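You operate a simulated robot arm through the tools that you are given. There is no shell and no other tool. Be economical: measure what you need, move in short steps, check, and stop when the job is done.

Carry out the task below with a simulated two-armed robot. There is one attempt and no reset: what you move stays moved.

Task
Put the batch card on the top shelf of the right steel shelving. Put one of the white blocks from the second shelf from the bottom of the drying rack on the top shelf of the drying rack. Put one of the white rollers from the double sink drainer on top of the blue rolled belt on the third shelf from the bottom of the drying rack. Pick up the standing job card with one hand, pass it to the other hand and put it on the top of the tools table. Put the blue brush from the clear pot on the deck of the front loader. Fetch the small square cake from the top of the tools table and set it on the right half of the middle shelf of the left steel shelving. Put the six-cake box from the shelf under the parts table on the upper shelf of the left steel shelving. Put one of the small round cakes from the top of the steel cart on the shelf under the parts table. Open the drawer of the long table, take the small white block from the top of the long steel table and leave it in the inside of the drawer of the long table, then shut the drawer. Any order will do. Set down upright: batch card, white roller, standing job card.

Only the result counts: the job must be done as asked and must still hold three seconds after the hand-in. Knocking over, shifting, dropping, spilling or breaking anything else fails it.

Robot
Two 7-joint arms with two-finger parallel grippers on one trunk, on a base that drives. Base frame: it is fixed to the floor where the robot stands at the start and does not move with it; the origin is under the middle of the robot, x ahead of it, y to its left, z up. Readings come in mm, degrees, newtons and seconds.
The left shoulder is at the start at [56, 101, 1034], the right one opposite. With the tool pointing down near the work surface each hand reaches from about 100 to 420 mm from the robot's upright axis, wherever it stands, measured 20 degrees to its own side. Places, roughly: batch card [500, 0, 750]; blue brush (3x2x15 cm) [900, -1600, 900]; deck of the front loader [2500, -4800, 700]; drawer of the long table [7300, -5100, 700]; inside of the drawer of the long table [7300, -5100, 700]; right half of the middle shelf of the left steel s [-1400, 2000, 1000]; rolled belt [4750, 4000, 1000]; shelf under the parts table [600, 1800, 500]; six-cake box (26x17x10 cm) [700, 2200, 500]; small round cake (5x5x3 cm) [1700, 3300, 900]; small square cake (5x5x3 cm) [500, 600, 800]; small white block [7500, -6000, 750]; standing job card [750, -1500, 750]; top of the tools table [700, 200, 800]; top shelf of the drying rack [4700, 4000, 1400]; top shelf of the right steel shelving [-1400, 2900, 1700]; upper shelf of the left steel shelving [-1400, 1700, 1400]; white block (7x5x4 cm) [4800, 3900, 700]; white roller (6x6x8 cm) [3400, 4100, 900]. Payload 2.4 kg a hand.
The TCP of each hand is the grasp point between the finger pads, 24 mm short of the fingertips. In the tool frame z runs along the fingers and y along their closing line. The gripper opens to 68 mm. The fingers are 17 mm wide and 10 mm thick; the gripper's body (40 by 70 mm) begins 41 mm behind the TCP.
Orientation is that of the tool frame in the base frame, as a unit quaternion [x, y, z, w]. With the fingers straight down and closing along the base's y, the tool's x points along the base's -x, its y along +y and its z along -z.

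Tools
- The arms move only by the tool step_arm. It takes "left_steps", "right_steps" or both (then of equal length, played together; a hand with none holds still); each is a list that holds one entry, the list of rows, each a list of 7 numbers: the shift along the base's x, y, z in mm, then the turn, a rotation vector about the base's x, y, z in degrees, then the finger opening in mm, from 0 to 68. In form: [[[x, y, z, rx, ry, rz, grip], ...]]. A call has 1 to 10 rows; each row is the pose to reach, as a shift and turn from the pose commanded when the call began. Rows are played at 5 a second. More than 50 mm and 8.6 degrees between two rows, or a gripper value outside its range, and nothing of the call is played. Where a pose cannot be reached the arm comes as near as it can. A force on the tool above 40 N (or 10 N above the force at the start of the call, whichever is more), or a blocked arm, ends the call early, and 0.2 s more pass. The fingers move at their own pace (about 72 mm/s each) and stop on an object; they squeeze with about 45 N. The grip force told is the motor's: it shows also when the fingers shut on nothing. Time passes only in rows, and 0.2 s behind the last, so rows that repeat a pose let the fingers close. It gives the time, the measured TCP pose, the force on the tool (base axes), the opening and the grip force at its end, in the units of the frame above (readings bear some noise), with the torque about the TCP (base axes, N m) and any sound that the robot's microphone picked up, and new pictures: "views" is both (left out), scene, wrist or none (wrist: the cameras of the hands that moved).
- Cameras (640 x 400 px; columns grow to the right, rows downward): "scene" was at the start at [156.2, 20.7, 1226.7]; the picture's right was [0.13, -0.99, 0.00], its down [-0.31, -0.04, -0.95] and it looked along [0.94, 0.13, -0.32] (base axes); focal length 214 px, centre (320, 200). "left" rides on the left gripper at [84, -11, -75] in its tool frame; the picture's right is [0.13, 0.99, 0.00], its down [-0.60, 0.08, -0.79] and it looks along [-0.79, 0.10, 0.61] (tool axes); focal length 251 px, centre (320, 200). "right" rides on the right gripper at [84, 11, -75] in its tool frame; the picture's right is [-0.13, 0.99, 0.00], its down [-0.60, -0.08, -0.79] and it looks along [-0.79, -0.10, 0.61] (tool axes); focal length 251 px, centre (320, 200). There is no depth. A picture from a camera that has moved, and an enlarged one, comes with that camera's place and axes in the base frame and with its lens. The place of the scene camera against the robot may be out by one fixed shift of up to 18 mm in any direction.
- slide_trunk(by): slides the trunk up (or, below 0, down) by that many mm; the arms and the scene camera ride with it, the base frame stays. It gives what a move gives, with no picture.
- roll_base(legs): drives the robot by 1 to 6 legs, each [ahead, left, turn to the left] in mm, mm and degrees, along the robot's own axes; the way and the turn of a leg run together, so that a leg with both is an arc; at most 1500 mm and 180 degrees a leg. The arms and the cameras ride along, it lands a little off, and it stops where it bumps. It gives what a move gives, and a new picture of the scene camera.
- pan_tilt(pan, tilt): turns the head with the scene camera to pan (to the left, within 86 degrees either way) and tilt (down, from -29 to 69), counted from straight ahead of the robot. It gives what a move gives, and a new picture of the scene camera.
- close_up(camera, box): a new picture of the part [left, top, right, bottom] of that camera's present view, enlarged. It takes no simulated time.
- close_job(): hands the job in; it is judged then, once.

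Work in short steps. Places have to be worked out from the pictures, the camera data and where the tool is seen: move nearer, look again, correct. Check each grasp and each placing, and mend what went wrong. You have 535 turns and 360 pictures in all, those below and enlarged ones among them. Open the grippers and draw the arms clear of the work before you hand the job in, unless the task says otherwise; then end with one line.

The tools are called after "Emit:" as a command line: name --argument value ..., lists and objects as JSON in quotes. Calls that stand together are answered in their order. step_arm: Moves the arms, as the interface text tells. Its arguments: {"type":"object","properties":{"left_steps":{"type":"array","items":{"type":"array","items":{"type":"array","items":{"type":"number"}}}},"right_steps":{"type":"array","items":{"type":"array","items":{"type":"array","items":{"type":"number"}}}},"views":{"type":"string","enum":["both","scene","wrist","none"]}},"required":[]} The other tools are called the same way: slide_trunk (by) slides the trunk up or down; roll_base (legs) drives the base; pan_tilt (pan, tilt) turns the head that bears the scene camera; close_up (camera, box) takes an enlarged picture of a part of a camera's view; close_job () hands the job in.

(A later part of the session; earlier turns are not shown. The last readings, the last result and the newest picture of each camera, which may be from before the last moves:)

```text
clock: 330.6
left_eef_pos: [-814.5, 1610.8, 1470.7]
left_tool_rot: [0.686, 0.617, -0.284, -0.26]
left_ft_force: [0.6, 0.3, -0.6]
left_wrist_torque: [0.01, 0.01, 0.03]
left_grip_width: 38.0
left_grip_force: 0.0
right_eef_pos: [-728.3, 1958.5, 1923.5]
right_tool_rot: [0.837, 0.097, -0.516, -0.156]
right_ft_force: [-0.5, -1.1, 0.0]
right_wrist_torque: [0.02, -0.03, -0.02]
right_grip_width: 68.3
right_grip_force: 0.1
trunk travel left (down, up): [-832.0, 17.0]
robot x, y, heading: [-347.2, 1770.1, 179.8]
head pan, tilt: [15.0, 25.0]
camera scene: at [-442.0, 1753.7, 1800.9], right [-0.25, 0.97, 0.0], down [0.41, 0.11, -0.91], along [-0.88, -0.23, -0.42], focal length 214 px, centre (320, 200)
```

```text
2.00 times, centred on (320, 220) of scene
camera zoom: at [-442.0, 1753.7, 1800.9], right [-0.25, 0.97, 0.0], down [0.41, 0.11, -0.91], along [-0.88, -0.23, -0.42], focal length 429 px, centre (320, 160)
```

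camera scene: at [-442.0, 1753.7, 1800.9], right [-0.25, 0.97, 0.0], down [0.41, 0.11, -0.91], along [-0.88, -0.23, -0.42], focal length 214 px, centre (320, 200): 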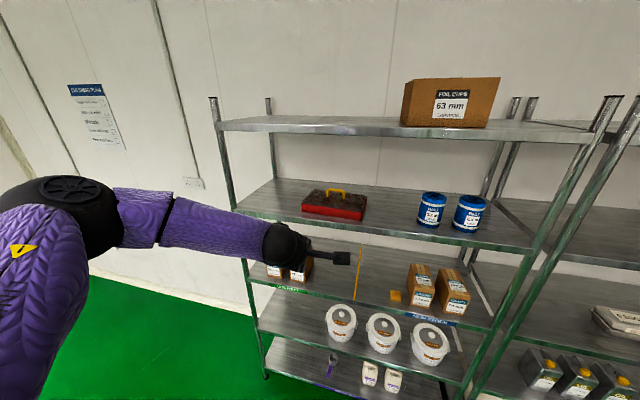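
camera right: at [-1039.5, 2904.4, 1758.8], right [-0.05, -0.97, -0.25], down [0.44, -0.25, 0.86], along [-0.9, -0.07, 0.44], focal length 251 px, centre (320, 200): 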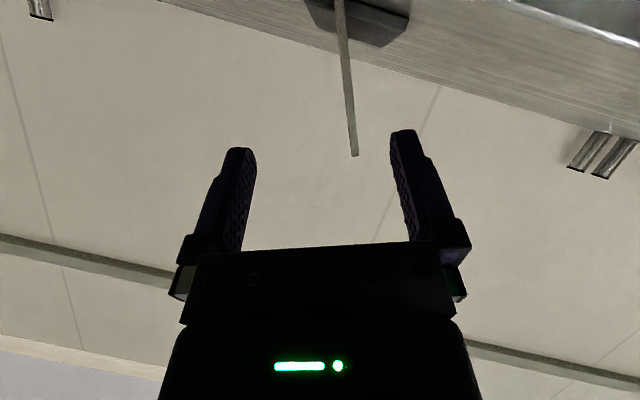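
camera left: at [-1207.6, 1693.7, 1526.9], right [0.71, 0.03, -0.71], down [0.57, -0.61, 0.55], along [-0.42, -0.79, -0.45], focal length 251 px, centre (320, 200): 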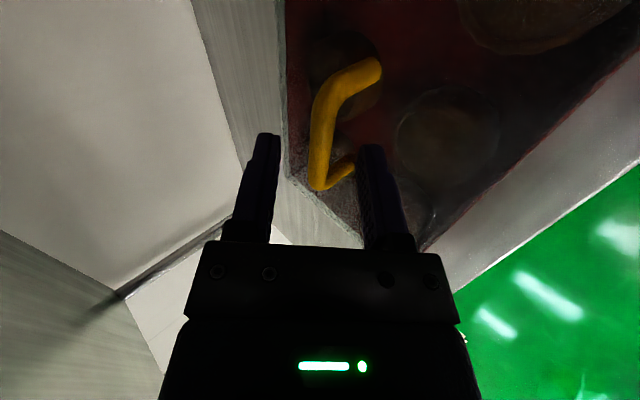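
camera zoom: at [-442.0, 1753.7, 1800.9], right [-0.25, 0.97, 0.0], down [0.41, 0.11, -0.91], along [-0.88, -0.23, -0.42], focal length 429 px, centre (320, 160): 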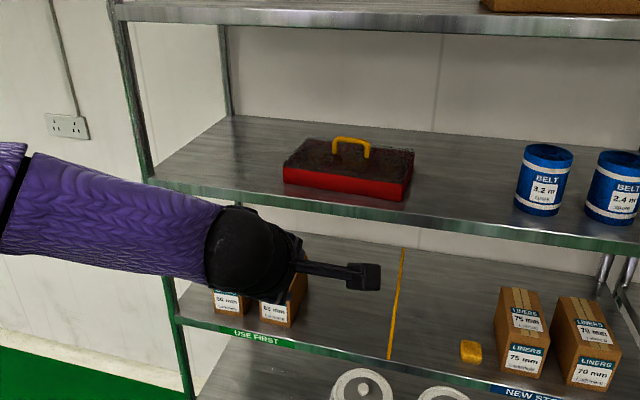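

Box and cake both rest properly. Next, the job card and brush: lower the trunk and drive toward the small table on the other side, facing −y.

Emit:
slide_trunk --by -400

Emit:
roll_base --legs '[[0, 0, 90], [1300, 0, 0], [1200, 0, 0]]'

```text
clock: 334.4
left_eef_pos: [-813.9, 1610.9, 1071.7]
left_tool_rot: [0.687, 0.617, -0.284, -0.259]
left_ft_force: [0.3, -0.5, -0.1]
left_wrist_torque: [0.01, 0.03, 0.02]
left_grip_width: 38.0
left_grip_force: 0.1
right_eef_pos: [-728.7, 1958.3, 1523.2]
right_tool_rot: [0.837, 0.096, -0.516, -0.157]
right_ft_force: [1.0, -0.5, 0.6]
right_wrist_torque: [0.02, 0.02, -0.02]
right_grip_width: 68.0
right_grip_force: 0.0
trunk travel left (down, up): [-432.0, 417.0]
robot x, y, heading: [-349.0, 1770.2, 179.6]
head pan, tilt: [15.0, 25.0]
```

```text
clock: 350.3
left_eef_pos: [-485.0, -1195.7, 1072.1]
left_tool_rot: [0.097, 0.918, -0.383, -0.003]
left_ft_force: [1.0, -0.2, 0.4]
left_wrist_torque: [0.01, -0.03, 0.01]
left_grip_width: 38.2
left_grip_force: 0.2
right_eef_pos: [-824.1, -1073.8, 1522.9]
right_tool_rot: [0.558, 0.63, -0.489, 0.228]
right_ft_force: [0.1, -0.8, 0.1]
right_wrist_torque: [-0.04, 0.01, 0.01]
right_grip_width: 68.2
right_grip_force: 0.1
trunk travel left (down, up): [-432.0, 417.0]
robot x, y, heading: [-591.7, -716.4, -96.1]
head pan, tilt: [15.0, 25.0]
camera scene: at [-579.0, -824.1, 1400.3], right [-0.99, -0.15, 0.0], down [-0.06, 0.42, -0.91], along [0.14, -0.9, -0.42], focal length 214 px, centre (320, 200)
```

scene: 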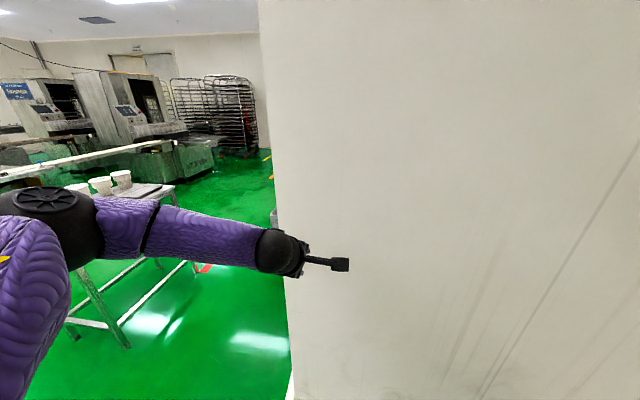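

I correct the heading and drive left (+x) alongside the small table.

Emit:
roll_base --legs '[[0, 0, 6], [-20, 1000, 0]]'

Emit:
pan_tilt --pan -5 --tilt 35

```text
clock: 356.0
left_eef_pos: [566.0, -1156.3, 1071.4]
left_tool_rot: [0.043, 0.922, -0.383, 0.02]
left_ft_force: [0.2, -0.1, 0.2]
left_wrist_torque: [0.02, -0.01, 0.01]
left_grip_width: 38.1
left_grip_force: 0.0
right_eef_pos: [218.8, -1075.9, 1522.5]
right_tool_rot: [0.519, 0.663, -0.474, 0.258]
right_ft_force: [0.1, 0.4, -0.9]
right_wrist_torque: [0.01, 0.0, 0.01]
right_grip_width: 67.8
right_grip_force: 0.0
trunk travel left (down, up): [-432.0, 417.0]
robot x, y, heading: [403.8, -690.4, -89.3]
head pan, tilt: [15.0, 25.0]
camera scene: at [430.9, -799.2, 1400.3], right [-0.96, -0.27, 0.0], down [-0.11, 0.41, -0.91], along [0.24, -0.87, -0.42], focal length 214 px, centre (320, 200)
```

scene: 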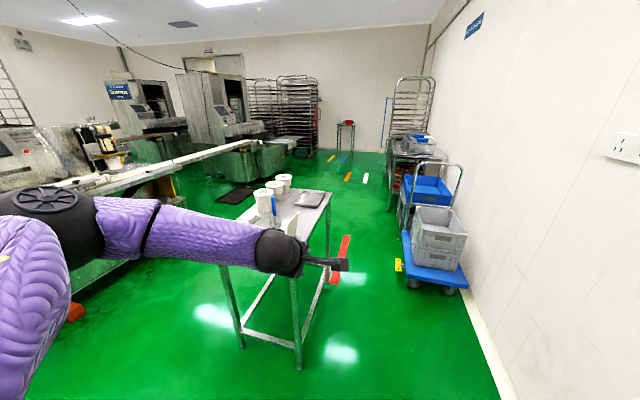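

```text
clock: 356.8
left_eef_pos: [566.4, -1156.9, 1071.9]
left_tool_rot: [0.043, 0.923, -0.383, 0.02]
left_ft_force: [0.3, -0.1, 0.3]
left_wrist_torque: [0.0, -0.02, 0.0]
left_grip_width: 38.2
left_grip_force: 0.0
right_eef_pos: [217.5, -1075.9, 1522.2]
right_tool_rot: [0.519, 0.662, -0.474, 0.258]
right_ft_force: [0.5, 0.9, 0.4]
right_wrist_torque: [0.01, 0.03, -0.03]
right_grip_width: 68.0
right_grip_force: 0.0
trunk travel left (down, up): [-432.0, 417.0]
robot x, y, heading: [403.7, -691.6, -89.2]
head pan, tilt: [-5.0, 35.0]
camera scene: at [399.1, -798.2, 1384.6], right [-1.0, 0.08, 0.0], down [0.04, 0.57, -0.82], along [-0.06, -0.82, -0.57], focal length 214 px, centre (320, 200)
```

scene: 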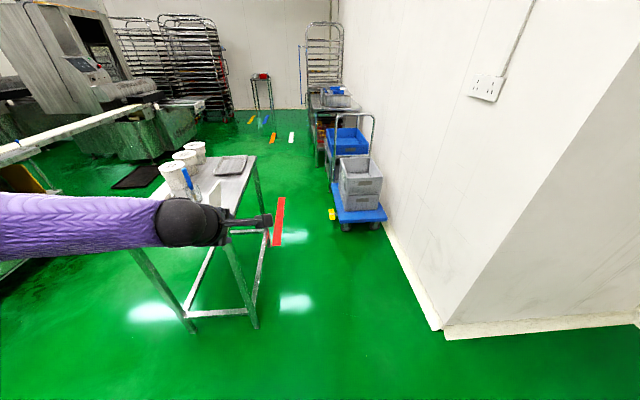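

The small table's near edge is at y≈−1450, x≈720–1150. I shift left 430 mm to face it.

Emit:
roll_base --legs '[[0, 430, 0]]'

Emit:
close_up --camera "scene" --box '[200, 130, 440, 280]'

```text
clock: 359.4
left_eef_pos: [1005.4, -1147.8, 1071.6]
left_tool_rot: [0.036, 0.923, -0.383, 0.022]
left_ft_force: [0.3, 0.1, -0.9]
left_wrist_torque: [0.03, -0.02, 0.01]
left_grip_width: 37.7
left_grip_force: 0.0
right_eef_pos: [655.2, -1071.4, 1523.4]
right_tool_rot: [0.515, 0.666, -0.473, 0.26]
right_ft_force: [0.3, 0.9, -0.4]
right_wrist_torque: [-0.01, 0.01, 0.01]
right_grip_width: 68.1
right_grip_force: 0.1
trunk travel left (down, up): [-432.0, 417.0]
robot x, y, heading: [833.4, -683.1, -88.7]
head pan, tilt: [-5.0, 35.0]
camera scene: at [833.2, -791.5, 1384.5], right [-1.0, 0.07, 0.0], down [0.04, 0.57, -0.82], along [-0.05, -0.82, -0.57], focal length 214 px, centre (320, 200)
```

scene: 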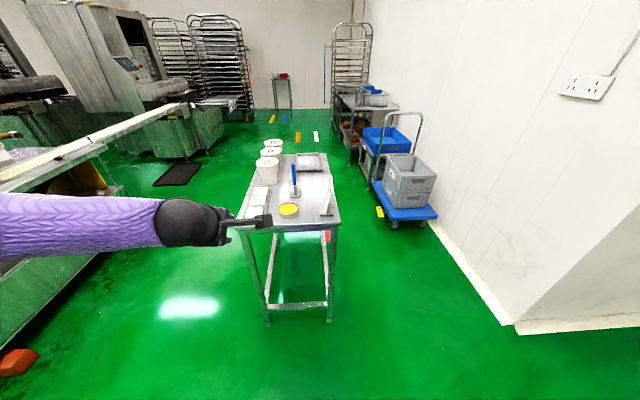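

```text
2.67 times, centred on (320, 205) of scene
camera zoom: at [833.2, -791.5, 1384.5], right [-1.0, 0.07, 0.0], down [0.04, 0.57, -0.82], along [-0.05, -0.82, -0.57], focal length 572 px, centre (320, 187)
```

zoom: 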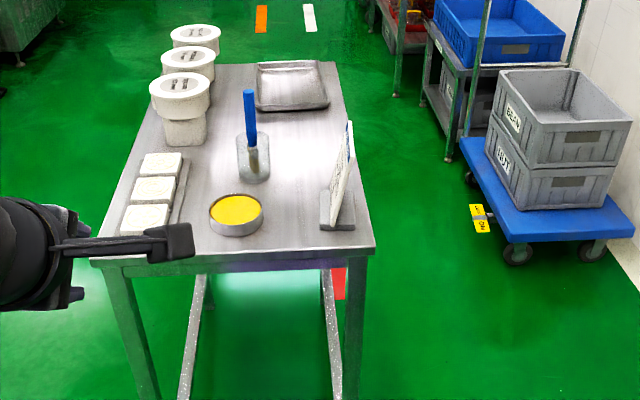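

The job card stands edge-on to me near (756,−1555), brush pot near (900,−1670). I first retract the left hand, and lower the trunk.

Emit:
step_arm --left_steps '[[[0, 30, 20, 7.5, 0, 0, 40], [5, 60, 40, 15, 0, 0, 40], [10, 90, 60, 22.5, 0, 0, 40], [15, 120, 80, 30, 0, 0, 40], [20, 150, 100, 37.5, 0, 0, 40], [25, 180, 120, 45, 0, 0, 40]]]' --views "none"

Emit:
slide_trunk --by -182

Emit:
step_arm --right_steps '[[[0, 0, -45, 0, 0, 0, 68], [0, 0, -90, 0, 0, 0, 68], [0, 0, -135, 0, 0, 0, 68], [0, 0, -180, 0, 0, 0, 68], [0, 0, -225, 0, 0, 0, 68], [0, -10, -270, 0, 0, 0, 68], [0, -20, -315, 0, 0, 0, 68], [0, -30, -360, 0, 0, 0, 68], [0, -40, -405, 0, 0, 0, 68], [0, -50, -440, 0, 0, 0, 68]]]' --views "none"

```text
clock: 360.9
left_eef_pos: [1028.7, -968.1, 1191.1]
left_tool_rot: [0.043, 0.999, 0.0, 0.006]
left_ft_force: [0.4, 0.5, -0.6]
left_wrist_torque: [-0.03, 0.0, -0.02]
left_grip_width: 40.0
left_grip_force: 0.1
right_eef_pos: [653.1, -1071.3, 1523.3]
right_tool_rot: [0.515, 0.666, -0.473, 0.26]
right_ft_force: [0.2, 0.0, 0.6]
right_wrist_torque: [0.03, -0.02, -0.01]
right_grip_width: 68.0
right_grip_force: 0.0
trunk travel left (down, up): [-432.0, 417.0]
robot x, y, heading: [835.2, -681.3, -89.1]
head pan, tilt: [-5.0, 35.0]
```

```text
clock: 362.9
left_eef_pos: [1028.5, -967.0, 1009.4]
left_tool_rot: [0.043, 0.999, -0.001, 0.006]
left_ft_force: [-0.4, 0.6, 1.6]
left_wrist_torque: [0.01, -0.01, 0.01]
left_grip_width: 39.8
left_grip_force: 0.1
right_eef_pos: [653.7, -1071.0, 1340.1]
right_tool_rot: [0.516, 0.665, -0.473, 0.26]
right_ft_force: [-0.3, -0.1, 0.8]
right_wrist_torque: [-0.02, 0.01, -0.01]
right_grip_width: 68.0
right_grip_force: 0.0
trunk travel left (down, up): [-250.0, 599.0]
robot x, y, heading: [831.6, -684.3, -88.8]
head pan, tilt: [-5.0, 35.0]
```

```text
clock: 365.1
left_eef_pos: [1029.9, -969.0, 1008.5]
left_tool_rot: [0.041, 0.999, -0.001, 0.007]
left_ft_force: [-0.6, 0.1, 0.2]
left_wrist_torque: [0.01, 0.01, -0.04]
left_grip_width: 40.1
left_grip_force: 0.0
right_eef_pos: [653.6, -1110.6, 932.2]
right_tool_rot: [0.515, 0.666, -0.473, 0.261]
right_ft_force: [0.3, 0.0, 0.4]
right_wrist_torque: [0.0, -0.01, 0.04]
right_grip_width: 68.0
right_grip_force: 0.1
right hand out of reach, approached as far as the arm can: row 10
trunk travel left (down, up): [-250.0, 599.0]
robot x, y, heading: [830.5, -685.0, -88.8]
head pan, tilt: [-5.0, 35.0]
```

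Now I roll the right hand for the card's lean and drive up to the table.

Emit:
step_arm --right_steps '[[[0, 0, 0, 0, -7.5, 0, 68], [0, 0, 0, 0, -15, 0, 68], [0, 0, 0, 0, -22.5, 0, 68], [0, 0, 0, 0, -30, 0, 68], [0, 0, 0, 0, -36, 0, 68]]]' --views "none"

Emit:
roll_base --legs '[[0, 100, -1], [270, 0, 0]]'

Emit:
close_up --camera "right" --box '[0, 0, 640, 400]'

```text
clock: 366.3
left_eef_pos: [1030.7, -967.2, 1008.6]
left_tool_rot: [0.042, 0.999, 0.001, 0.007]
left_ft_force: [0.1, 0.8, -0.5]
left_wrist_torque: [0.03, -0.01, -0.01]
left_grip_width: 40.2
left_grip_force: 0.0
right_eef_pos: [653.8, -1111.6, 934.8]
right_tool_rot: [0.636, 0.552, -0.29, 0.454]
right_ft_force: [-0.3, 0.3, -0.2]
right_wrist_torque: [-0.02, 0.01, -0.01]
right_grip_width: 68.1
right_grip_force: 0.0
trunk travel left (down, up): [-250.0, 599.0]
robot x, y, heading: [835.3, -685.6, -88.7]
head pan, tilt: [-5.0, 35.0]
```

```text
clock: 368.9
left_eef_pos: [1124.8, -1244.3, 1009.2]
left_tool_rot: [0.052, 0.999, -0.001, 0.007]
left_ft_force: [0.7, 0.6, -1.5]
left_wrist_torque: [-0.02, -0.01, 0.0]
left_grip_width: 40.2
left_grip_force: 0.0
right_eef_pos: [746.3, -1379.4, 935.3]
right_tool_rot: [0.642, 0.546, -0.295, 0.45]
right_ft_force: [0.3, 0.5, 0.4]
right_wrist_torque: [0.01, 0.02, 0.02]
right_grip_width: 67.9
right_grip_force: 0.0
trunk travel left (down, up): [-250.0, 599.0]
robot x, y, heading: [934.6, -956.4, -90.3]
head pan, tilt: [-5.0, 35.0]
camera scene: at [931.0, -1095.5, 1200.7], right [-1.0, 0.09, 0.0], down [0.05, 0.57, -0.82], along [-0.07, -0.82, -0.57], focal length 214 px, centre (320, 200)
```

scene: 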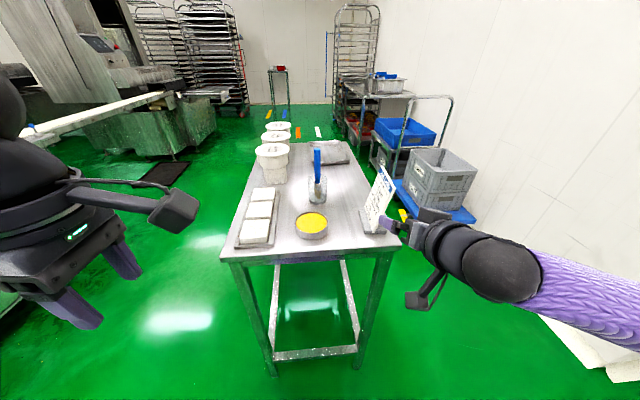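

```text
1.00 times, centred on (320, 200) of right (not enlarged: the box is as wide or as high as the picture)
camera zoom: at [766.9, -1275.3, 895.3], right [0.93, -0.05, 0.37], down [-0.3, 0.45, 0.84], along [-0.21, -0.89, 0.4], focal length 251 px, centre (320, 200)
```

zoom: 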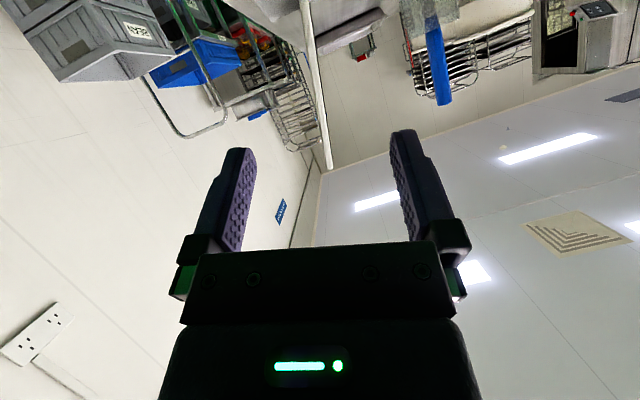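

The card lines up nicely between the fingers (near edge y≈−1498, x≈745 at mid-height). I drive 85 mm nearer and check.

Emit:
roll_base --legs '[[85, 0, 0]]'

Emit:
close_up --camera "right" --box '[0, 0, 640, 400]'

```text
clock: 370.0
left_eef_pos: [1124.3, -1328.9, 1007.1]
left_tool_rot: [0.052, 0.999, -0.001, 0.007]
left_ft_force: [-1.2, 0.1, -0.5]
left_wrist_torque: [-0.04, 0.0, 0.01]
left_grip_width: 39.8
left_grip_force: 0.1
right_eef_pos: [746.0, -1466.8, 934.9]
right_tool_rot: [0.642, 0.546, -0.295, 0.45]
right_ft_force: [-0.4, 0.3, 0.8]
right_wrist_torque: [0.01, 0.01, 0.03]
right_grip_width: 67.9
right_grip_force: 0.1
trunk travel left (down, up): [-250.0, 599.0]
robot x, y, heading: [933.2, -1045.8, -89.7]
head pan, tilt: [-5.0, 35.0]
camera scene: at [931.2, -1182.0, 1200.7], right [-1.0, 0.09, 0.0], down [0.05, 0.57, -0.82], along [-0.07, -0.82, -0.57], focal length 214 px, centre (320, 200)
```

scene: 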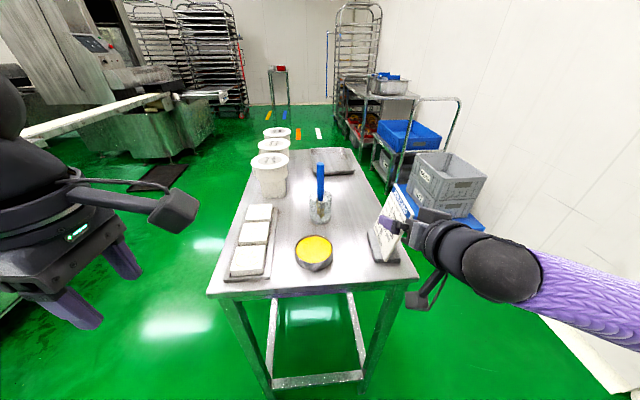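

```text
1.00 times, centred on (320, 200) of right (not enlarged: the box is as wide or as high as the picture)
camera zoom: at [767.2, -1361.9, 895.3], right [0.93, -0.05, 0.37], down [-0.3, 0.45, 0.84], along [-0.21, -0.89, 0.4], focal length 251 px, centre (320, 200)
```

zoom: 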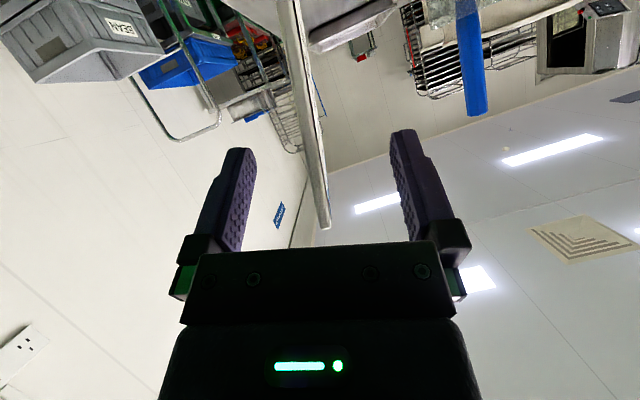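

Triangulated: near edge y≈−1460, top z≈954, x≈752 at z 890. I move the hand to mid-height and close.

Emit:
step_arm --right_steps '[[[3, -4, -20, 0, 0, 0, 68], [6, -12, -45, 0, 0, 0, 68], [6, -14, -45, 0, 0, 0, 40], [6, -14, -45, 0, 0, 0, 15], [6, -14, -45, 0, 0, 0, 0], [6, -14, -45, 0, 0, 0, 0], [6, -14, -45, 0, 0, 0, 0]]]' --views "wrist"

```text
clock: 371.6
left_eef_pos: [1123.2, -1330.5, 1008.5]
left_tool_rot: [0.053, 0.999, 0.0, 0.007]
left_ft_force: [0.5, -0.4, -0.2]
left_wrist_torque: [0.0, 0.0, -0.02]
left_grip_width: 40.2
left_grip_force: 0.1
right_eef_pos: [753.5, -1480.8, 890.0]
right_tool_rot: [0.64, 0.547, -0.295, 0.452]
right_ft_force: [-2.8, -3.3, 4.7]
right_wrist_torque: [-0.51, 0.38, -0.13]
right_grip_width: 5.9
right_grip_force: 28.4
trunk travel left (down, up): [-250.0, 599.0]
robot x, y, heading: [931.3, -1041.7, -89.7]
head pan, tilt: [-5.0, 35.0]
camera right: at [774.7, -1376.2, 851.1], right [0.93, -0.05, 0.37], down [-0.3, 0.45, 0.84], along [-0.21, -0.89, 0.4], focal length 251 px, centre (320, 200)
```

right: 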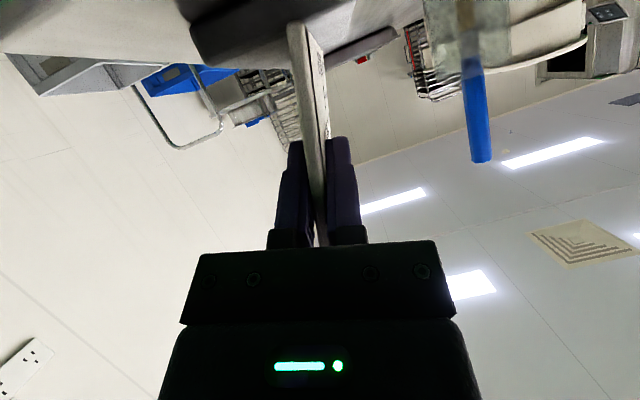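

Card gripped. I lift it with the trunk, back off 170 mm, and turn the right hand inward for the hand-over.

Emit:
slide_trunk --by 150

Emit:
roll_base --legs '[[-170, 0, 0]]'

Emit:
step_arm --right_steps '[[[3, 5, 0, 0, 0, 8.5, 0], [6, 10, 0, 0, 0, 17, 0], [10, 15, 0, 0, 0, 25.5, 0], [15, 20, 0, 0, 0, 34, 0], [20, 25, 0, 0, 0, 42.5, 0], [28, 30, 0, 0, 0, 51, 0], [36, 35, 0, 0, 0, 59.5, 0], [44, 40, 0, 0, 0, 68, 0], [52, 45, 0, 0, 0, 76.5, 0], [60, 50, 0, 0, 0, 85, 0]]]'

```text
clock: 373.4
left_eef_pos: [1124.3, -1330.5, 1158.7]
left_tool_rot: [0.052, 0.999, 0.0, 0.007]
left_ft_force: [-0.2, -0.6, 1.0]
left_wrist_torque: [0.01, 0.0, -0.05]
left_grip_width: 40.4
left_grip_force: 0.1
right_eef_pos: [751.2, -1482.5, 1038.7]
right_tool_rot: [0.642, 0.547, -0.295, 0.45]
right_ft_force: [-0.6, -0.6, -2.7]
right_wrist_torque: [0.14, 0.03, -0.02]
right_grip_width: 5.9
right_grip_force: 28.6
trunk travel left (down, up): [-400.0, 449.0]
robot x, y, heading: [935.0, -1039.8, -89.9]
head pan, tilt: [-5.0, 35.0]
```

```text
clock: 374.9
left_eef_pos: [1123.7, -1159.3, 1158.7]
left_tool_rot: [0.052, 0.999, -0.001, 0.007]
left_ft_force: [0.3, 0.5, 0.3]
left_wrist_torque: [0.01, 0.02, -0.05]
left_grip_width: 40.0
left_grip_force: 0.1
right_eef_pos: [752.0, -1310.7, 1039.9]
right_tool_rot: [0.641, 0.546, -0.296, 0.451]
right_ft_force: [0.0, 0.2, -3.0]
right_wrist_torque: [0.13, 0.02, 0.0]
right_grip_width: 5.9
right_grip_force: 28.3
trunk travel left (down, up): [-400.0, 449.0]
robot x, y, heading: [934.5, -875.7, -90.0]
head pan, tilt: [-5.0, 35.0]
camera scene: at [930.7, -983.7, 1352.4], right [-1.0, 0.09, 0.0], down [0.05, 0.57, -0.82], along [-0.07, -0.82, -0.57], focal length 214 px, centre (320, 200)
```

scene: 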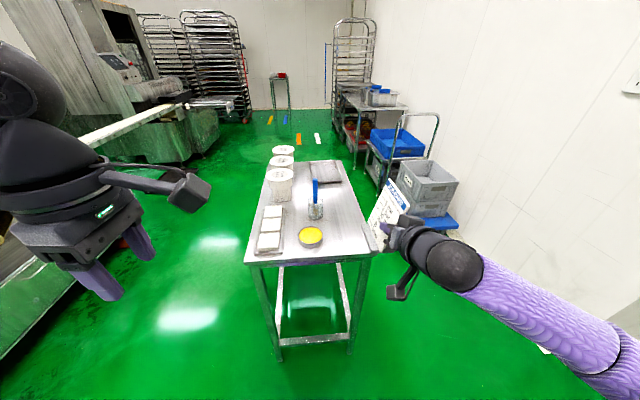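

```text
clock: 377.1
left_eef_pos: [1123.9, -1160.1, 1159.7]
left_tool_rot: [0.052, 0.999, -0.001, 0.007]
left_ft_force: [0.3, 0.0, 0.4]
left_wrist_torque: [0.01, 0.0, -0.02]
left_grip_width: 40.0
left_grip_force: 0.0
right_eef_pos: [791.5, -1279.2, 1042.2]
right_tool_rot: [0.418, 0.731, -0.13, 0.523]
right_ft_force: [-0.3, -0.2, -3.9]
right_wrist_torque: [0.08, 0.07, -0.01]
right_grip_width: 5.8
right_grip_force: 28.5
right hand out of reach, approached as far as the arm can: row 5, 6, 7, 8, 9, 10
trunk travel left (down, up): [-400.0, 449.0]
robot x, y, heading: [939.2, -874.1, -90.0]
head pan, tilt: [-5.0, 35.0]
camera scene: at [930.4, -984.4, 1352.3], right [-1.0, 0.09, 0.0], down [0.05, 0.57, -0.82], along [-0.07, -0.82, -0.57], focal length 214 px, centre (320, 200)
camera right: at [742.1, -1184.9, 1002.5], right [0.75, 0.55, 0.36], down [-0.52, 0.16, 0.84], along [0.4, -0.82, 0.41], focal length 251 px, centre (320, 200)
```

scene: 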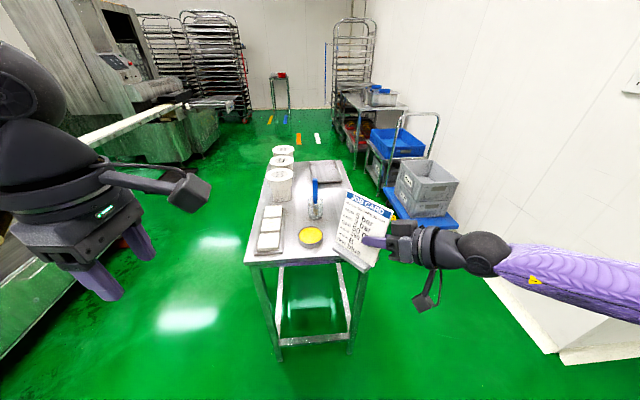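
right: 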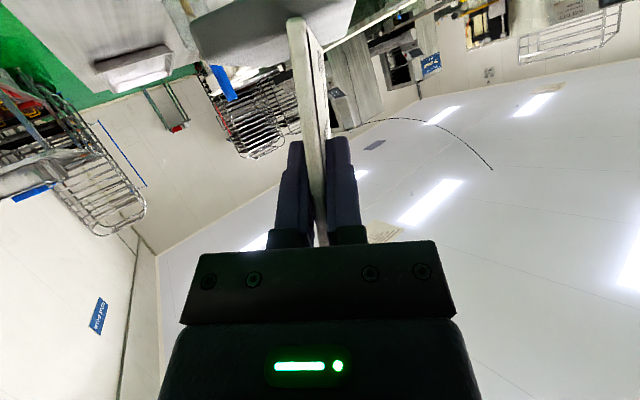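

The right hand turned 40° inward, holding the card face-on at an angle. I bring it more to the middle and nearer.

Emit:
step_arm --right_steps '[[[20, 10, 0, 0, 0, 0, 0], [45, 20, 0, 0, 0, 0, 0], [70, 30, 0, 0, 0, 0, 0], [95, 40, 0, 0, 0, 0, 0], [120, 50, 0, 0, 0, 0, 0]]]' --views "none"

```text
clock: 378.2
left_eef_pos: [1125.4, -1160.4, 1159.1]
left_tool_rot: [0.052, 0.999, -0.001, 0.006]
left_ft_force: [0.1, -0.1, 0.4]
left_wrist_torque: [0.01, 0.01, -0.01]
left_grip_width: 40.0
left_grip_force: 0.0
right_eef_pos: [910.6, -1229.8, 1040.3]
right_tool_rot: [0.418, 0.731, -0.13, 0.523]
right_ft_force: [0.2, -0.6, -3.1]
right_wrist_torque: [0.08, 0.09, 0.01]
right_grip_width: 5.8
right_grip_force: 28.1
trunk travel left (down, up): [-400.0, 449.0]
robot x, y, heading: [933.2, -871.1, -89.9]
head pan, tilt: [-5.0, 35.0]
```

It followed. I try turning it further inward here.

Emit:
step_arm --right_steps '[[[0, 0, 0, 0, 0, 8, 0], [0, 0, 0, 0, 0, 16, 0], [0, 0, 0, 0, 0, 24, 0], [0, 0, 0, 0, 0, 32, 0], [0, 0, 0, 0, 0, 40, 0]]]'

```text
clock: 379.4
left_eef_pos: [1124.3, -1160.2, 1158.7]
left_tool_rot: [0.052, 0.999, -0.001, 0.007]
left_ft_force: [-1.1, 0.7, 0.5]
left_wrist_torque: [0.01, -0.03, 0.01]
left_grip_width: 40.0
left_grip_force: 0.1
right_eef_pos: [909.7, -1229.5, 1040.4]
right_tool_rot: [0.284, 0.793, -0.037, 0.538]
right_ft_force: [-0.4, 0.3, -3.6]
right_wrist_torque: [0.04, 0.1, 0.0]
right_grip_width: 5.9
right_grip_force: 28.7
right hand out of reach, approached as far as the arm can: row 3, 4, 5
trunk travel left (down, up): [-400.0, 449.0]
robot x, y, heading: [933.1, -872.8, -89.9]
head pan, tilt: [-5.0, 35.0]
camera scene: at [930.9, -984.4, 1352.3], right [-1.0, 0.09, 0.0], down [0.05, 0.57, -0.82], along [-0.07, -0.82, -0.57], focal length 214 px, centre (320, 200)
camera right: at [831.6, -1157.1, 1001.1], right [0.52, 0.78, 0.36], down [-0.54, -0.02, 0.84], along [0.66, -0.63, 0.41], focal length 251 px, centre (320, 200)
```

scene: 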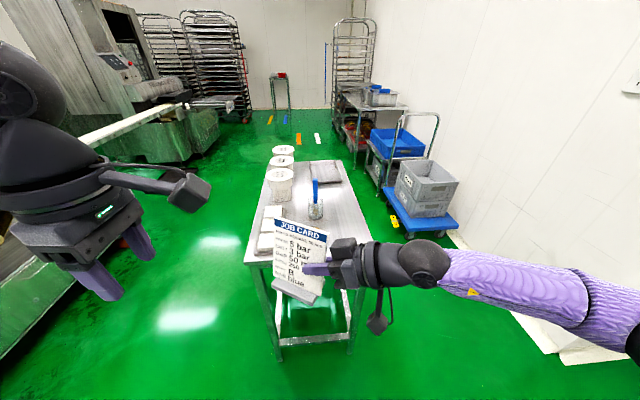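
right: 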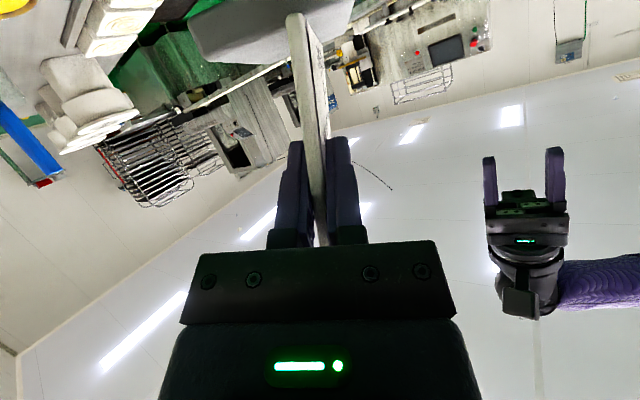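

Card is face-on at ≈60°. I pull the right hand 60 mm nearer, then yaw the left hand to match and bring it above the card's free half.

Emit:
step_arm --right_steps '[[[0, 20, 0, 0, 0, 0, 0], [0, 40, 0, 0, 0, 0, 0], [0, 60, 0, 0, 0, 0, 0]]]' --left_steps '[[[0, 0, 20, 0, 0, -8.1, 60], [-20, -15, 30, 0, 0, -16.2, 68], [-55, -30, 40, 0, 0, -24.4, 68]]]' --views "none"

Emit:
step_arm --left_steps '[[[-35, -8, -10, 4.1, -2.4, 0, 68], [-75, -16, -20, 8.2, -4.8, 0, 68], [-115, -20, -30, 12.3, -7.2, 0, 68], [-126, -25, -45, 12.3, -7.2, 0, 68]]]'

```text
clock: 380.2
left_eef_pos: [1070.3, -1188.8, 1199.7]
left_tool_rot: [0.264, 0.964, -0.001, 0.006]
left_ft_force: [0.4, -0.6, 0.2]
left_wrist_torque: [-0.01, 0.03, -0.01]
left_grip_width: 67.9
left_grip_force: 0.0
right_eef_pos: [910.2, -1169.3, 1040.2]
right_tool_rot: [0.284, 0.793, -0.038, 0.538]
right_ft_force: [-0.3, 0.0, -3.2]
right_wrist_torque: [0.03, 0.12, 0.0]
right_grip_width: 5.9
right_grip_force: 28.8
trunk travel left (down, up): [-400.0, 449.0]
robot x, y, heading: [936.7, -874.0, -90.0]
head pan, tilt: [-5.0, 35.0]
```

```text
clock: 381.2
left_eef_pos: [1038.0, -1161.6, 1159.6]
left_tool_rot: [0.261, 0.957, 0.118, 0.038]
left_ft_force: [-0.4, 0.1, -0.3]
left_wrist_torque: [-0.02, -0.01, 0.0]
left_grip_width: 67.9
left_grip_force: 0.0
left hand out of reach, approached as far as the arm can: row 2, 3, 4
right_eef_pos: [909.6, -1167.4, 1040.4]
right_tool_rot: [0.284, 0.793, -0.038, 0.538]
right_ft_force: [0.0, 0.4, -4.0]
right_wrist_torque: [0.04, 0.14, 0.01]
right_grip_width: 5.8
right_grip_force: 28.8
trunk travel left (down, up): [-400.0, 449.0]
robot x, y, heading: [930.7, -871.6, -90.2]
head pan, tilt: [-5.0, 35.0]
camera scene: at [931.0, -984.3, 1352.3], right [-1.0, 0.09, 0.0], down [0.05, 0.57, -0.82], along [-0.07, -0.82, -0.57], focal length 214 px, centre (320, 200)
camera left: at [949.9, -1142.8, 1229.3], right [0.37, 0.9, 0.24], down [0.45, -0.4, 0.8], along [0.81, -0.19, -0.55], focal length 251 px, centre (320, 200)
```

scene: 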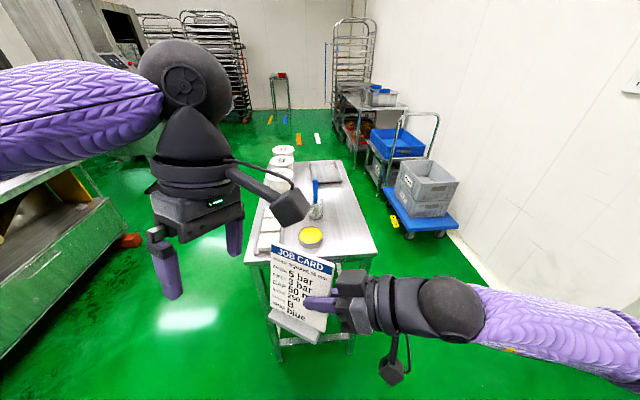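
left: 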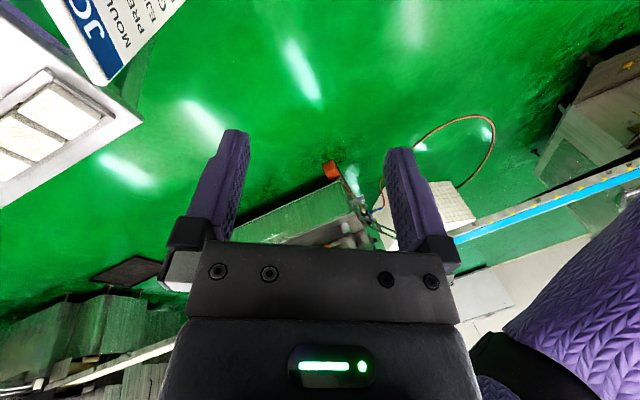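

The left hand can't cross that far; I bring the card 80 mm further left instead.

Emit:
step_arm --right_steps '[[[20, -5, 0, 0, 0, 0, 0], [40, -10, 0, 0, 0, 0, 0], [60, -15, 0, 0, 0, 0, 0], [80, -20, 0, 0, 0, 0, 0]]]' --views "none"

Emit:
close_up --camera "left" --box '[0, 0, 640, 400]'

```text
clock: 382.2
left_eef_pos: [1038.6, -1160.8, 1159.3]
left_tool_rot: [0.262, 0.957, 0.118, 0.038]
left_ft_force: [0.1, 0.3, -0.1]
left_wrist_torque: [-0.03, 0.0, 0.0]
left_grip_width: 68.0
left_grip_force: 0.1
right_eef_pos: [990.5, -1189.1, 1041.5]
right_tool_rot: [0.284, 0.793, -0.037, 0.538]
right_ft_force: [-0.6, -0.1, -3.4]
right_wrist_torque: [0.05, 0.1, 0.0]
right_grip_width: 5.9
right_grip_force: 28.9
trunk travel left (down, up): [-400.0, 449.0]
robot x, y, heading: [935.6, -872.4, -89.9]
head pan, tilt: [-5.0, 35.0]
```

```text
1.00 times, centred on (320, 200) of left (not enlarged: the box is as wide or as high as the picture)
camera zoom: at [950.0, -1142.8, 1229.2], right [0.38, 0.89, 0.24], down [0.45, -0.4, 0.8], along [0.81, -0.19, -0.56], focal length 251 px, centre (320, 200)
```

zoom: 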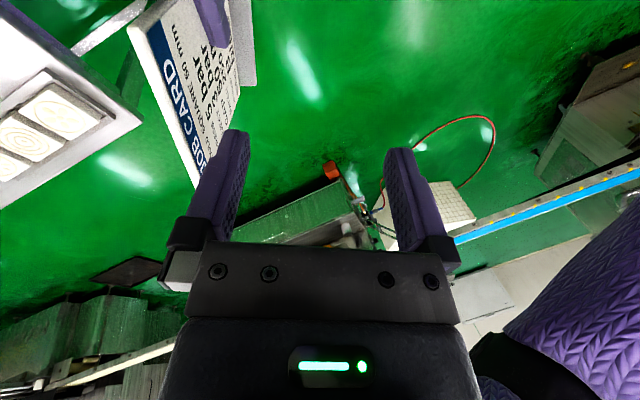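

The card's top edge is now well seen, with its free end near (1053,−1245). I move the left hand over it.

Emit:
step_arm --left_steps '[[[-3, -25, -4, 0, 0, 0, 68], [-6, -50, -8, 0, 0, 0, 68], [-10, -73, -10, 0, 0, 0, 68]]]' --views "wrist"

```text
clock: 383.1
left_eef_pos: [1059.9, -1209.8, 1147.9]
left_tool_rot: [0.262, 0.957, 0.117, 0.038]
left_ft_force: [0.3, -0.4, -0.3]
left_wrist_torque: [0.01, -0.01, -0.02]
left_grip_width: 68.0
left_grip_force: 0.1
left hand out of reach, approached as far as the arm can: row 1, 2, 3
right_eef_pos: [989.9, -1189.6, 1041.5]
right_tool_rot: [0.284, 0.792, -0.039, 0.539]
right_ft_force: [-0.1, -0.4, -3.3]
right_wrist_torque: [0.08, 0.13, 0.02]
right_grip_width: 6.1
right_grip_force: 29.2
trunk travel left (down, up): [-400.0, 449.0]
robot x, y, heading: [935.5, -868.4, -89.8]
head pan, tilt: [-5.0, 35.0]
camera left: at [971.0, -1191.6, 1218.9], right [0.38, 0.89, 0.24], down [0.45, -0.4, 0.8], along [0.81, -0.19, -0.56], focal length 251 px, centre (320, 200)
```

left: 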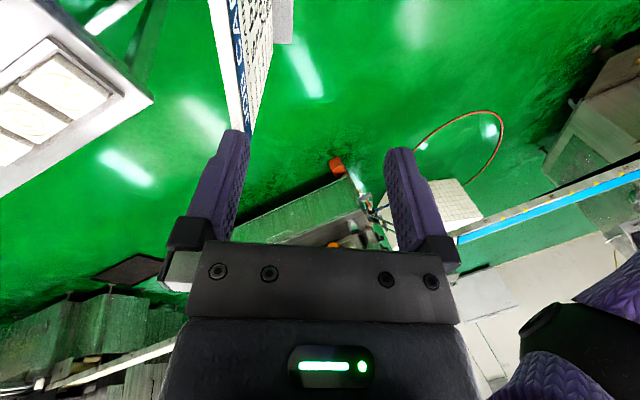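

I bring the card toward the left hand instead (+25, +23, +10 mm), then look again.

Emit:
step_arm --right_steps '[[[12, 12, 5, 0, 0, 0, 0], [25, 23, 8, 0, 0, 0, 0]]]' --views "none"

Emit:
close_up --camera "left" --box '[0, 0, 640, 400]'

```text
clock: 383.6
left_eef_pos: [1060.0, -1210.3, 1149.3]
left_tool_rot: [0.262, 0.957, 0.118, 0.039]
left_ft_force: [-0.7, -0.9, 0.8]
left_wrist_torque: [-0.02, 0.0, 0.0]
left_grip_width: 68.2
left_grip_force: 0.0
right_eef_pos: [1015.8, -1165.8, 1048.4]
right_tool_rot: [0.284, 0.792, -0.038, 0.538]
right_ft_force: [-0.1, 0.0, -3.7]
right_wrist_torque: [0.03, 0.08, 0.02]
right_grip_width: 5.7
right_grip_force: 29.0
trunk travel left (down, up): [-400.0, 449.0]
robot x, y, heading: [936.9, -873.7, -89.9]
head pan, tilt: [-5.0, 35.0]
```

```text
1.00 times, centred on (320, 200) of left (not enlarged: the box is as wide or as high as the picture)
camera zoom: at [971.4, -1192.0, 1218.7], right [0.38, 0.89, 0.24], down [0.45, -0.4, 0.8], along [0.81, -0.19, -0.56], focal length 251 px, centre (320, 200)
```

zoom: 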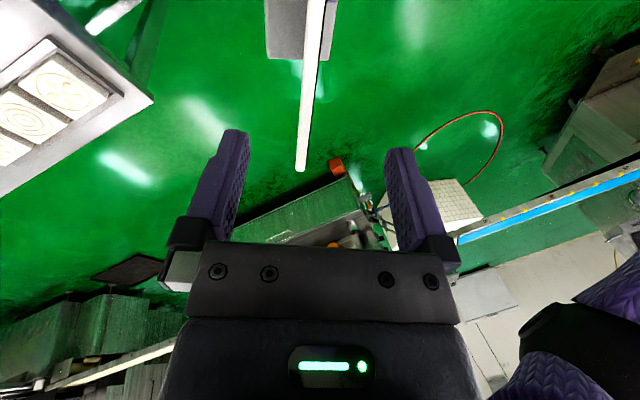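

Excellent alignment. I descend 56 mm along the left tool axis.

Emit:
step_arm --left_steps '[[[0, 0, -14, 0, 0, 0, 68], [1, 4, -28, 0, 0, 0, 68], [3, 8, -42, 0, 0, 0, 68], [5, 10, -54, 0, 0, 0, 68]]]' --views "wrist"

```text
clock: 384.6
left_eef_pos: [1065.0, -1199.1, 1094.5]
left_tool_rot: [0.262, 0.957, 0.117, 0.038]
left_ft_force: [-1.0, 0.6, -0.4]
left_wrist_torque: [-0.01, 0.0, 0.01]
left_grip_width: 67.7
left_grip_force: 0.1
right_eef_pos: [1015.5, -1165.7, 1048.2]
right_tool_rot: [0.284, 0.793, -0.037, 0.538]
right_ft_force: [-0.7, -0.6, -2.6]
right_wrist_torque: [0.04, 0.1, 0.01]
right_grip_width: 6.0
right_grip_force: 28.8
trunk travel left (down, up): [-400.0, 449.0]
robot x, y, heading: [937.0, -870.6, -90.5]
head pan, tilt: [-5.0, 35.0]
camera left: at [976.8, -1180.5, 1164.7], right [0.38, 0.89, 0.24], down [0.45, -0.4, 0.8], along [0.81, -0.19, -0.56], focal length 251 px, centre (320, 200)
```

left: 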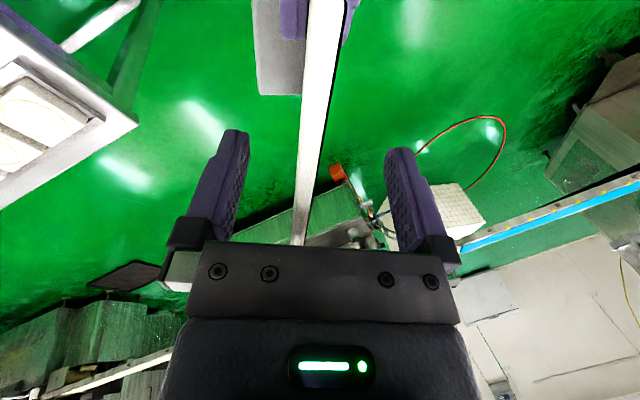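

I centre by 5 mm and close the left gripper.

Emit:
step_arm --left_steps '[[[-2, -5, -2, 0, 0, 0, 68], [-2, -5, -2, 0, 0, 0, 40], [-2, -5, -2, 0, 0, 0, 15], [-2, -5, -2, 0, 0, 0, 0], [-2, -5, -2, 0, 0, 0, 0], [-2, -5, -2, 0, 0, 0, 0]]]' --views "wrist"

```text
clock: 386.1
left_eef_pos: [1064.0, -1204.4, 1092.4]
left_tool_rot: [0.26, 0.958, 0.117, 0.039]
left_ft_force: [-6.6, -17.3, -1.9]
left_wrist_torque: [-0.63, 0.3, 0.53]
left_grip_width: 6.1
left_grip_force: 29.1
right_eef_pos: [1015.5, -1165.0, 1049.4]
right_tool_rot: [0.283, 0.792, -0.037, 0.539]
right_ft_force: [8.8, 17.4, 1.2]
right_wrist_torque: [-0.28, -0.17, 0.65]
right_grip_width: 6.0
right_grip_force: 28.8
trunk travel left (down, up): [-400.0, 449.0]
robot x, y, heading: [935.3, -873.9, -90.1]
head pan, tilt: [-5.0, 35.0]
camera left: at [975.1, -1185.6, 1162.3], right [0.38, 0.9, 0.24], down [0.45, -0.4, 0.8], along [0.81, -0.19, -0.56], focal length 251 px, centre (320, 200)
```

left: 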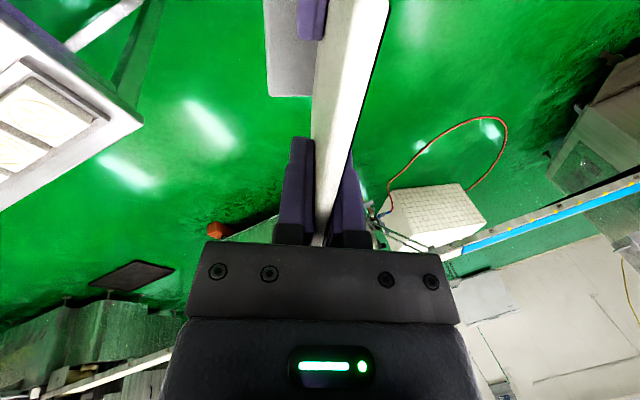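

Both hands hold it. The right opens and withdraws along its own axis.

Emit:
step_arm --right_steps '[[[0, 0, 0, 0, 0, 0, 20], [0, 0, 0, 0, 0, 0, 50], [0, 0, 0, 0, 0, 0, 68], [-17, 8, 6, 0, 0, 0, 68], [-50, 22, 12, 0, 0, 0, 68], [-85, 37, 12, 0, 0, 0, 68], [-120, 52, 12, 0, 0, 0, 68]]]' --views "scene"

```text
clock: 387.6
left_eef_pos: [1062.7, -1203.0, 1092.5]
left_tool_rot: [0.261, 0.957, 0.118, 0.038]
left_ft_force: [-0.2, -0.7, -0.1]
left_wrist_torque: [-0.1, -0.04, 0.01]
left_grip_width: 5.7
left_grip_force: 28.4
right_eef_pos: [889.8, -1148.0, 1048.3]
right_tool_rot: [0.283, 0.792, -0.037, 0.539]
right_ft_force: [0.2, 0.9, -1.2]
right_wrist_torque: [-0.01, 0.0, -0.01]
right_grip_width: 68.2
right_grip_force: 0.0
right hand out of reach, approached as far as the arm can: row 6, 7
trunk travel left (down, up): [-400.0, 449.0]
robot x, y, heading: [934.0, -873.1, -89.9]
head pan, tilt: [-5.0, 35.0]
camera scene: at [930.5, -984.0, 1352.4], right [-1.0, 0.09, 0.0], down [0.05, 0.57, -0.82], along [-0.07, -0.82, -0.57], focal length 214 px, centre (320, 200)
```

scene: 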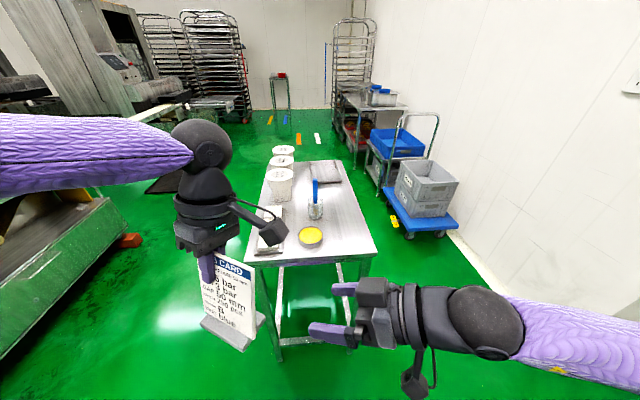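

Hand-over complete; the left hand holds the card. I now move to the tools table's right end, turning clockwise to face it.

Emit:
roll_base --legs '[[0, -300, 0], [0, 0, -179.5]]'

Emit:
pan_tilt --pan 5 --tilt 40

```text
clock: 397.0
left_eef_pos: [508.2, -540.8, 1092.7]
left_tool_rot: [0.957, -0.264, -0.04, 0.118]
left_ft_force: [-0.4, 0.7, -0.2]
left_wrist_torque: [0.1, 0.02, -0.02]
left_grip_width: 5.9
left_grip_force: 28.6
right_eef_pos: [680.8, -596.3, 1048.0]
right_tool_rot: [0.792, -0.285, -0.538, -0.037]
right_ft_force: [-0.2, 0.5, -0.8]
right_wrist_torque: [0.02, -0.01, -0.03]
right_grip_width: 68.0
right_grip_force: 0.2
trunk travel left (down, up): [-400.0, 449.0]
robot x, y, heading: [638.8, -872.9, 89.5]
head pan, tilt: [-5.0, 35.0]
camera scene: at [647.4, -745.1, 1352.3], right [1.0, -0.09, 0.0], down [-0.05, -0.57, -0.82], along [0.07, 0.82, -0.57], focal length 214 px, centre (320, 200)
```

scene: 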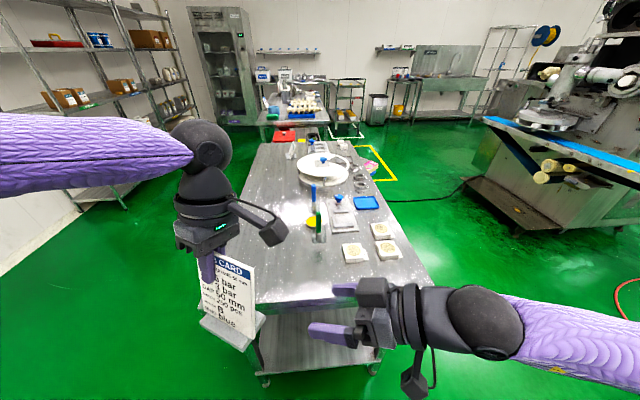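

```text
clock: 397.8
left_eef_pos: [508.6, -541.7, 1093.5]
left_tool_rot: [0.957, -0.263, -0.038, 0.118]
left_ft_force: [0.0, 0.6, -0.2]
left_wrist_torque: [0.08, 0.02, -0.01]
left_grip_width: 6.0
left_grip_force: 29.0
right_eef_pos: [680.8, -596.5, 1048.0]
right_tool_rot: [0.792, -0.285, -0.538, -0.038]
right_ft_force: [-0.4, -0.3, 0.2]
right_wrist_torque: [-0.02, 0.02, 0.02]
right_grip_width: 67.7
right_grip_force: 0.1
trunk travel left (down, up): [-400.0, 449.0]
robot x, y, heading: [637.3, -872.4, 89.7]
head pan, tilt: [5.0, 40.0]
camera scene: at [632.4, -748.1, 1344.8], right [1.0, 0.08, 0.0], down [0.05, -0.64, -0.77], along [-0.06, 0.76, -0.64], focal length 214 px, centre (320, 200)
```

scene: 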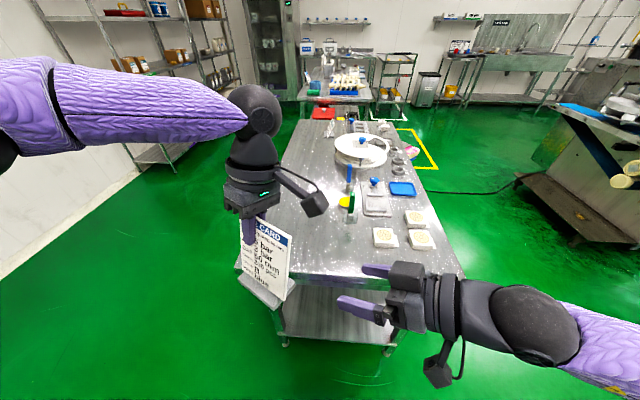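

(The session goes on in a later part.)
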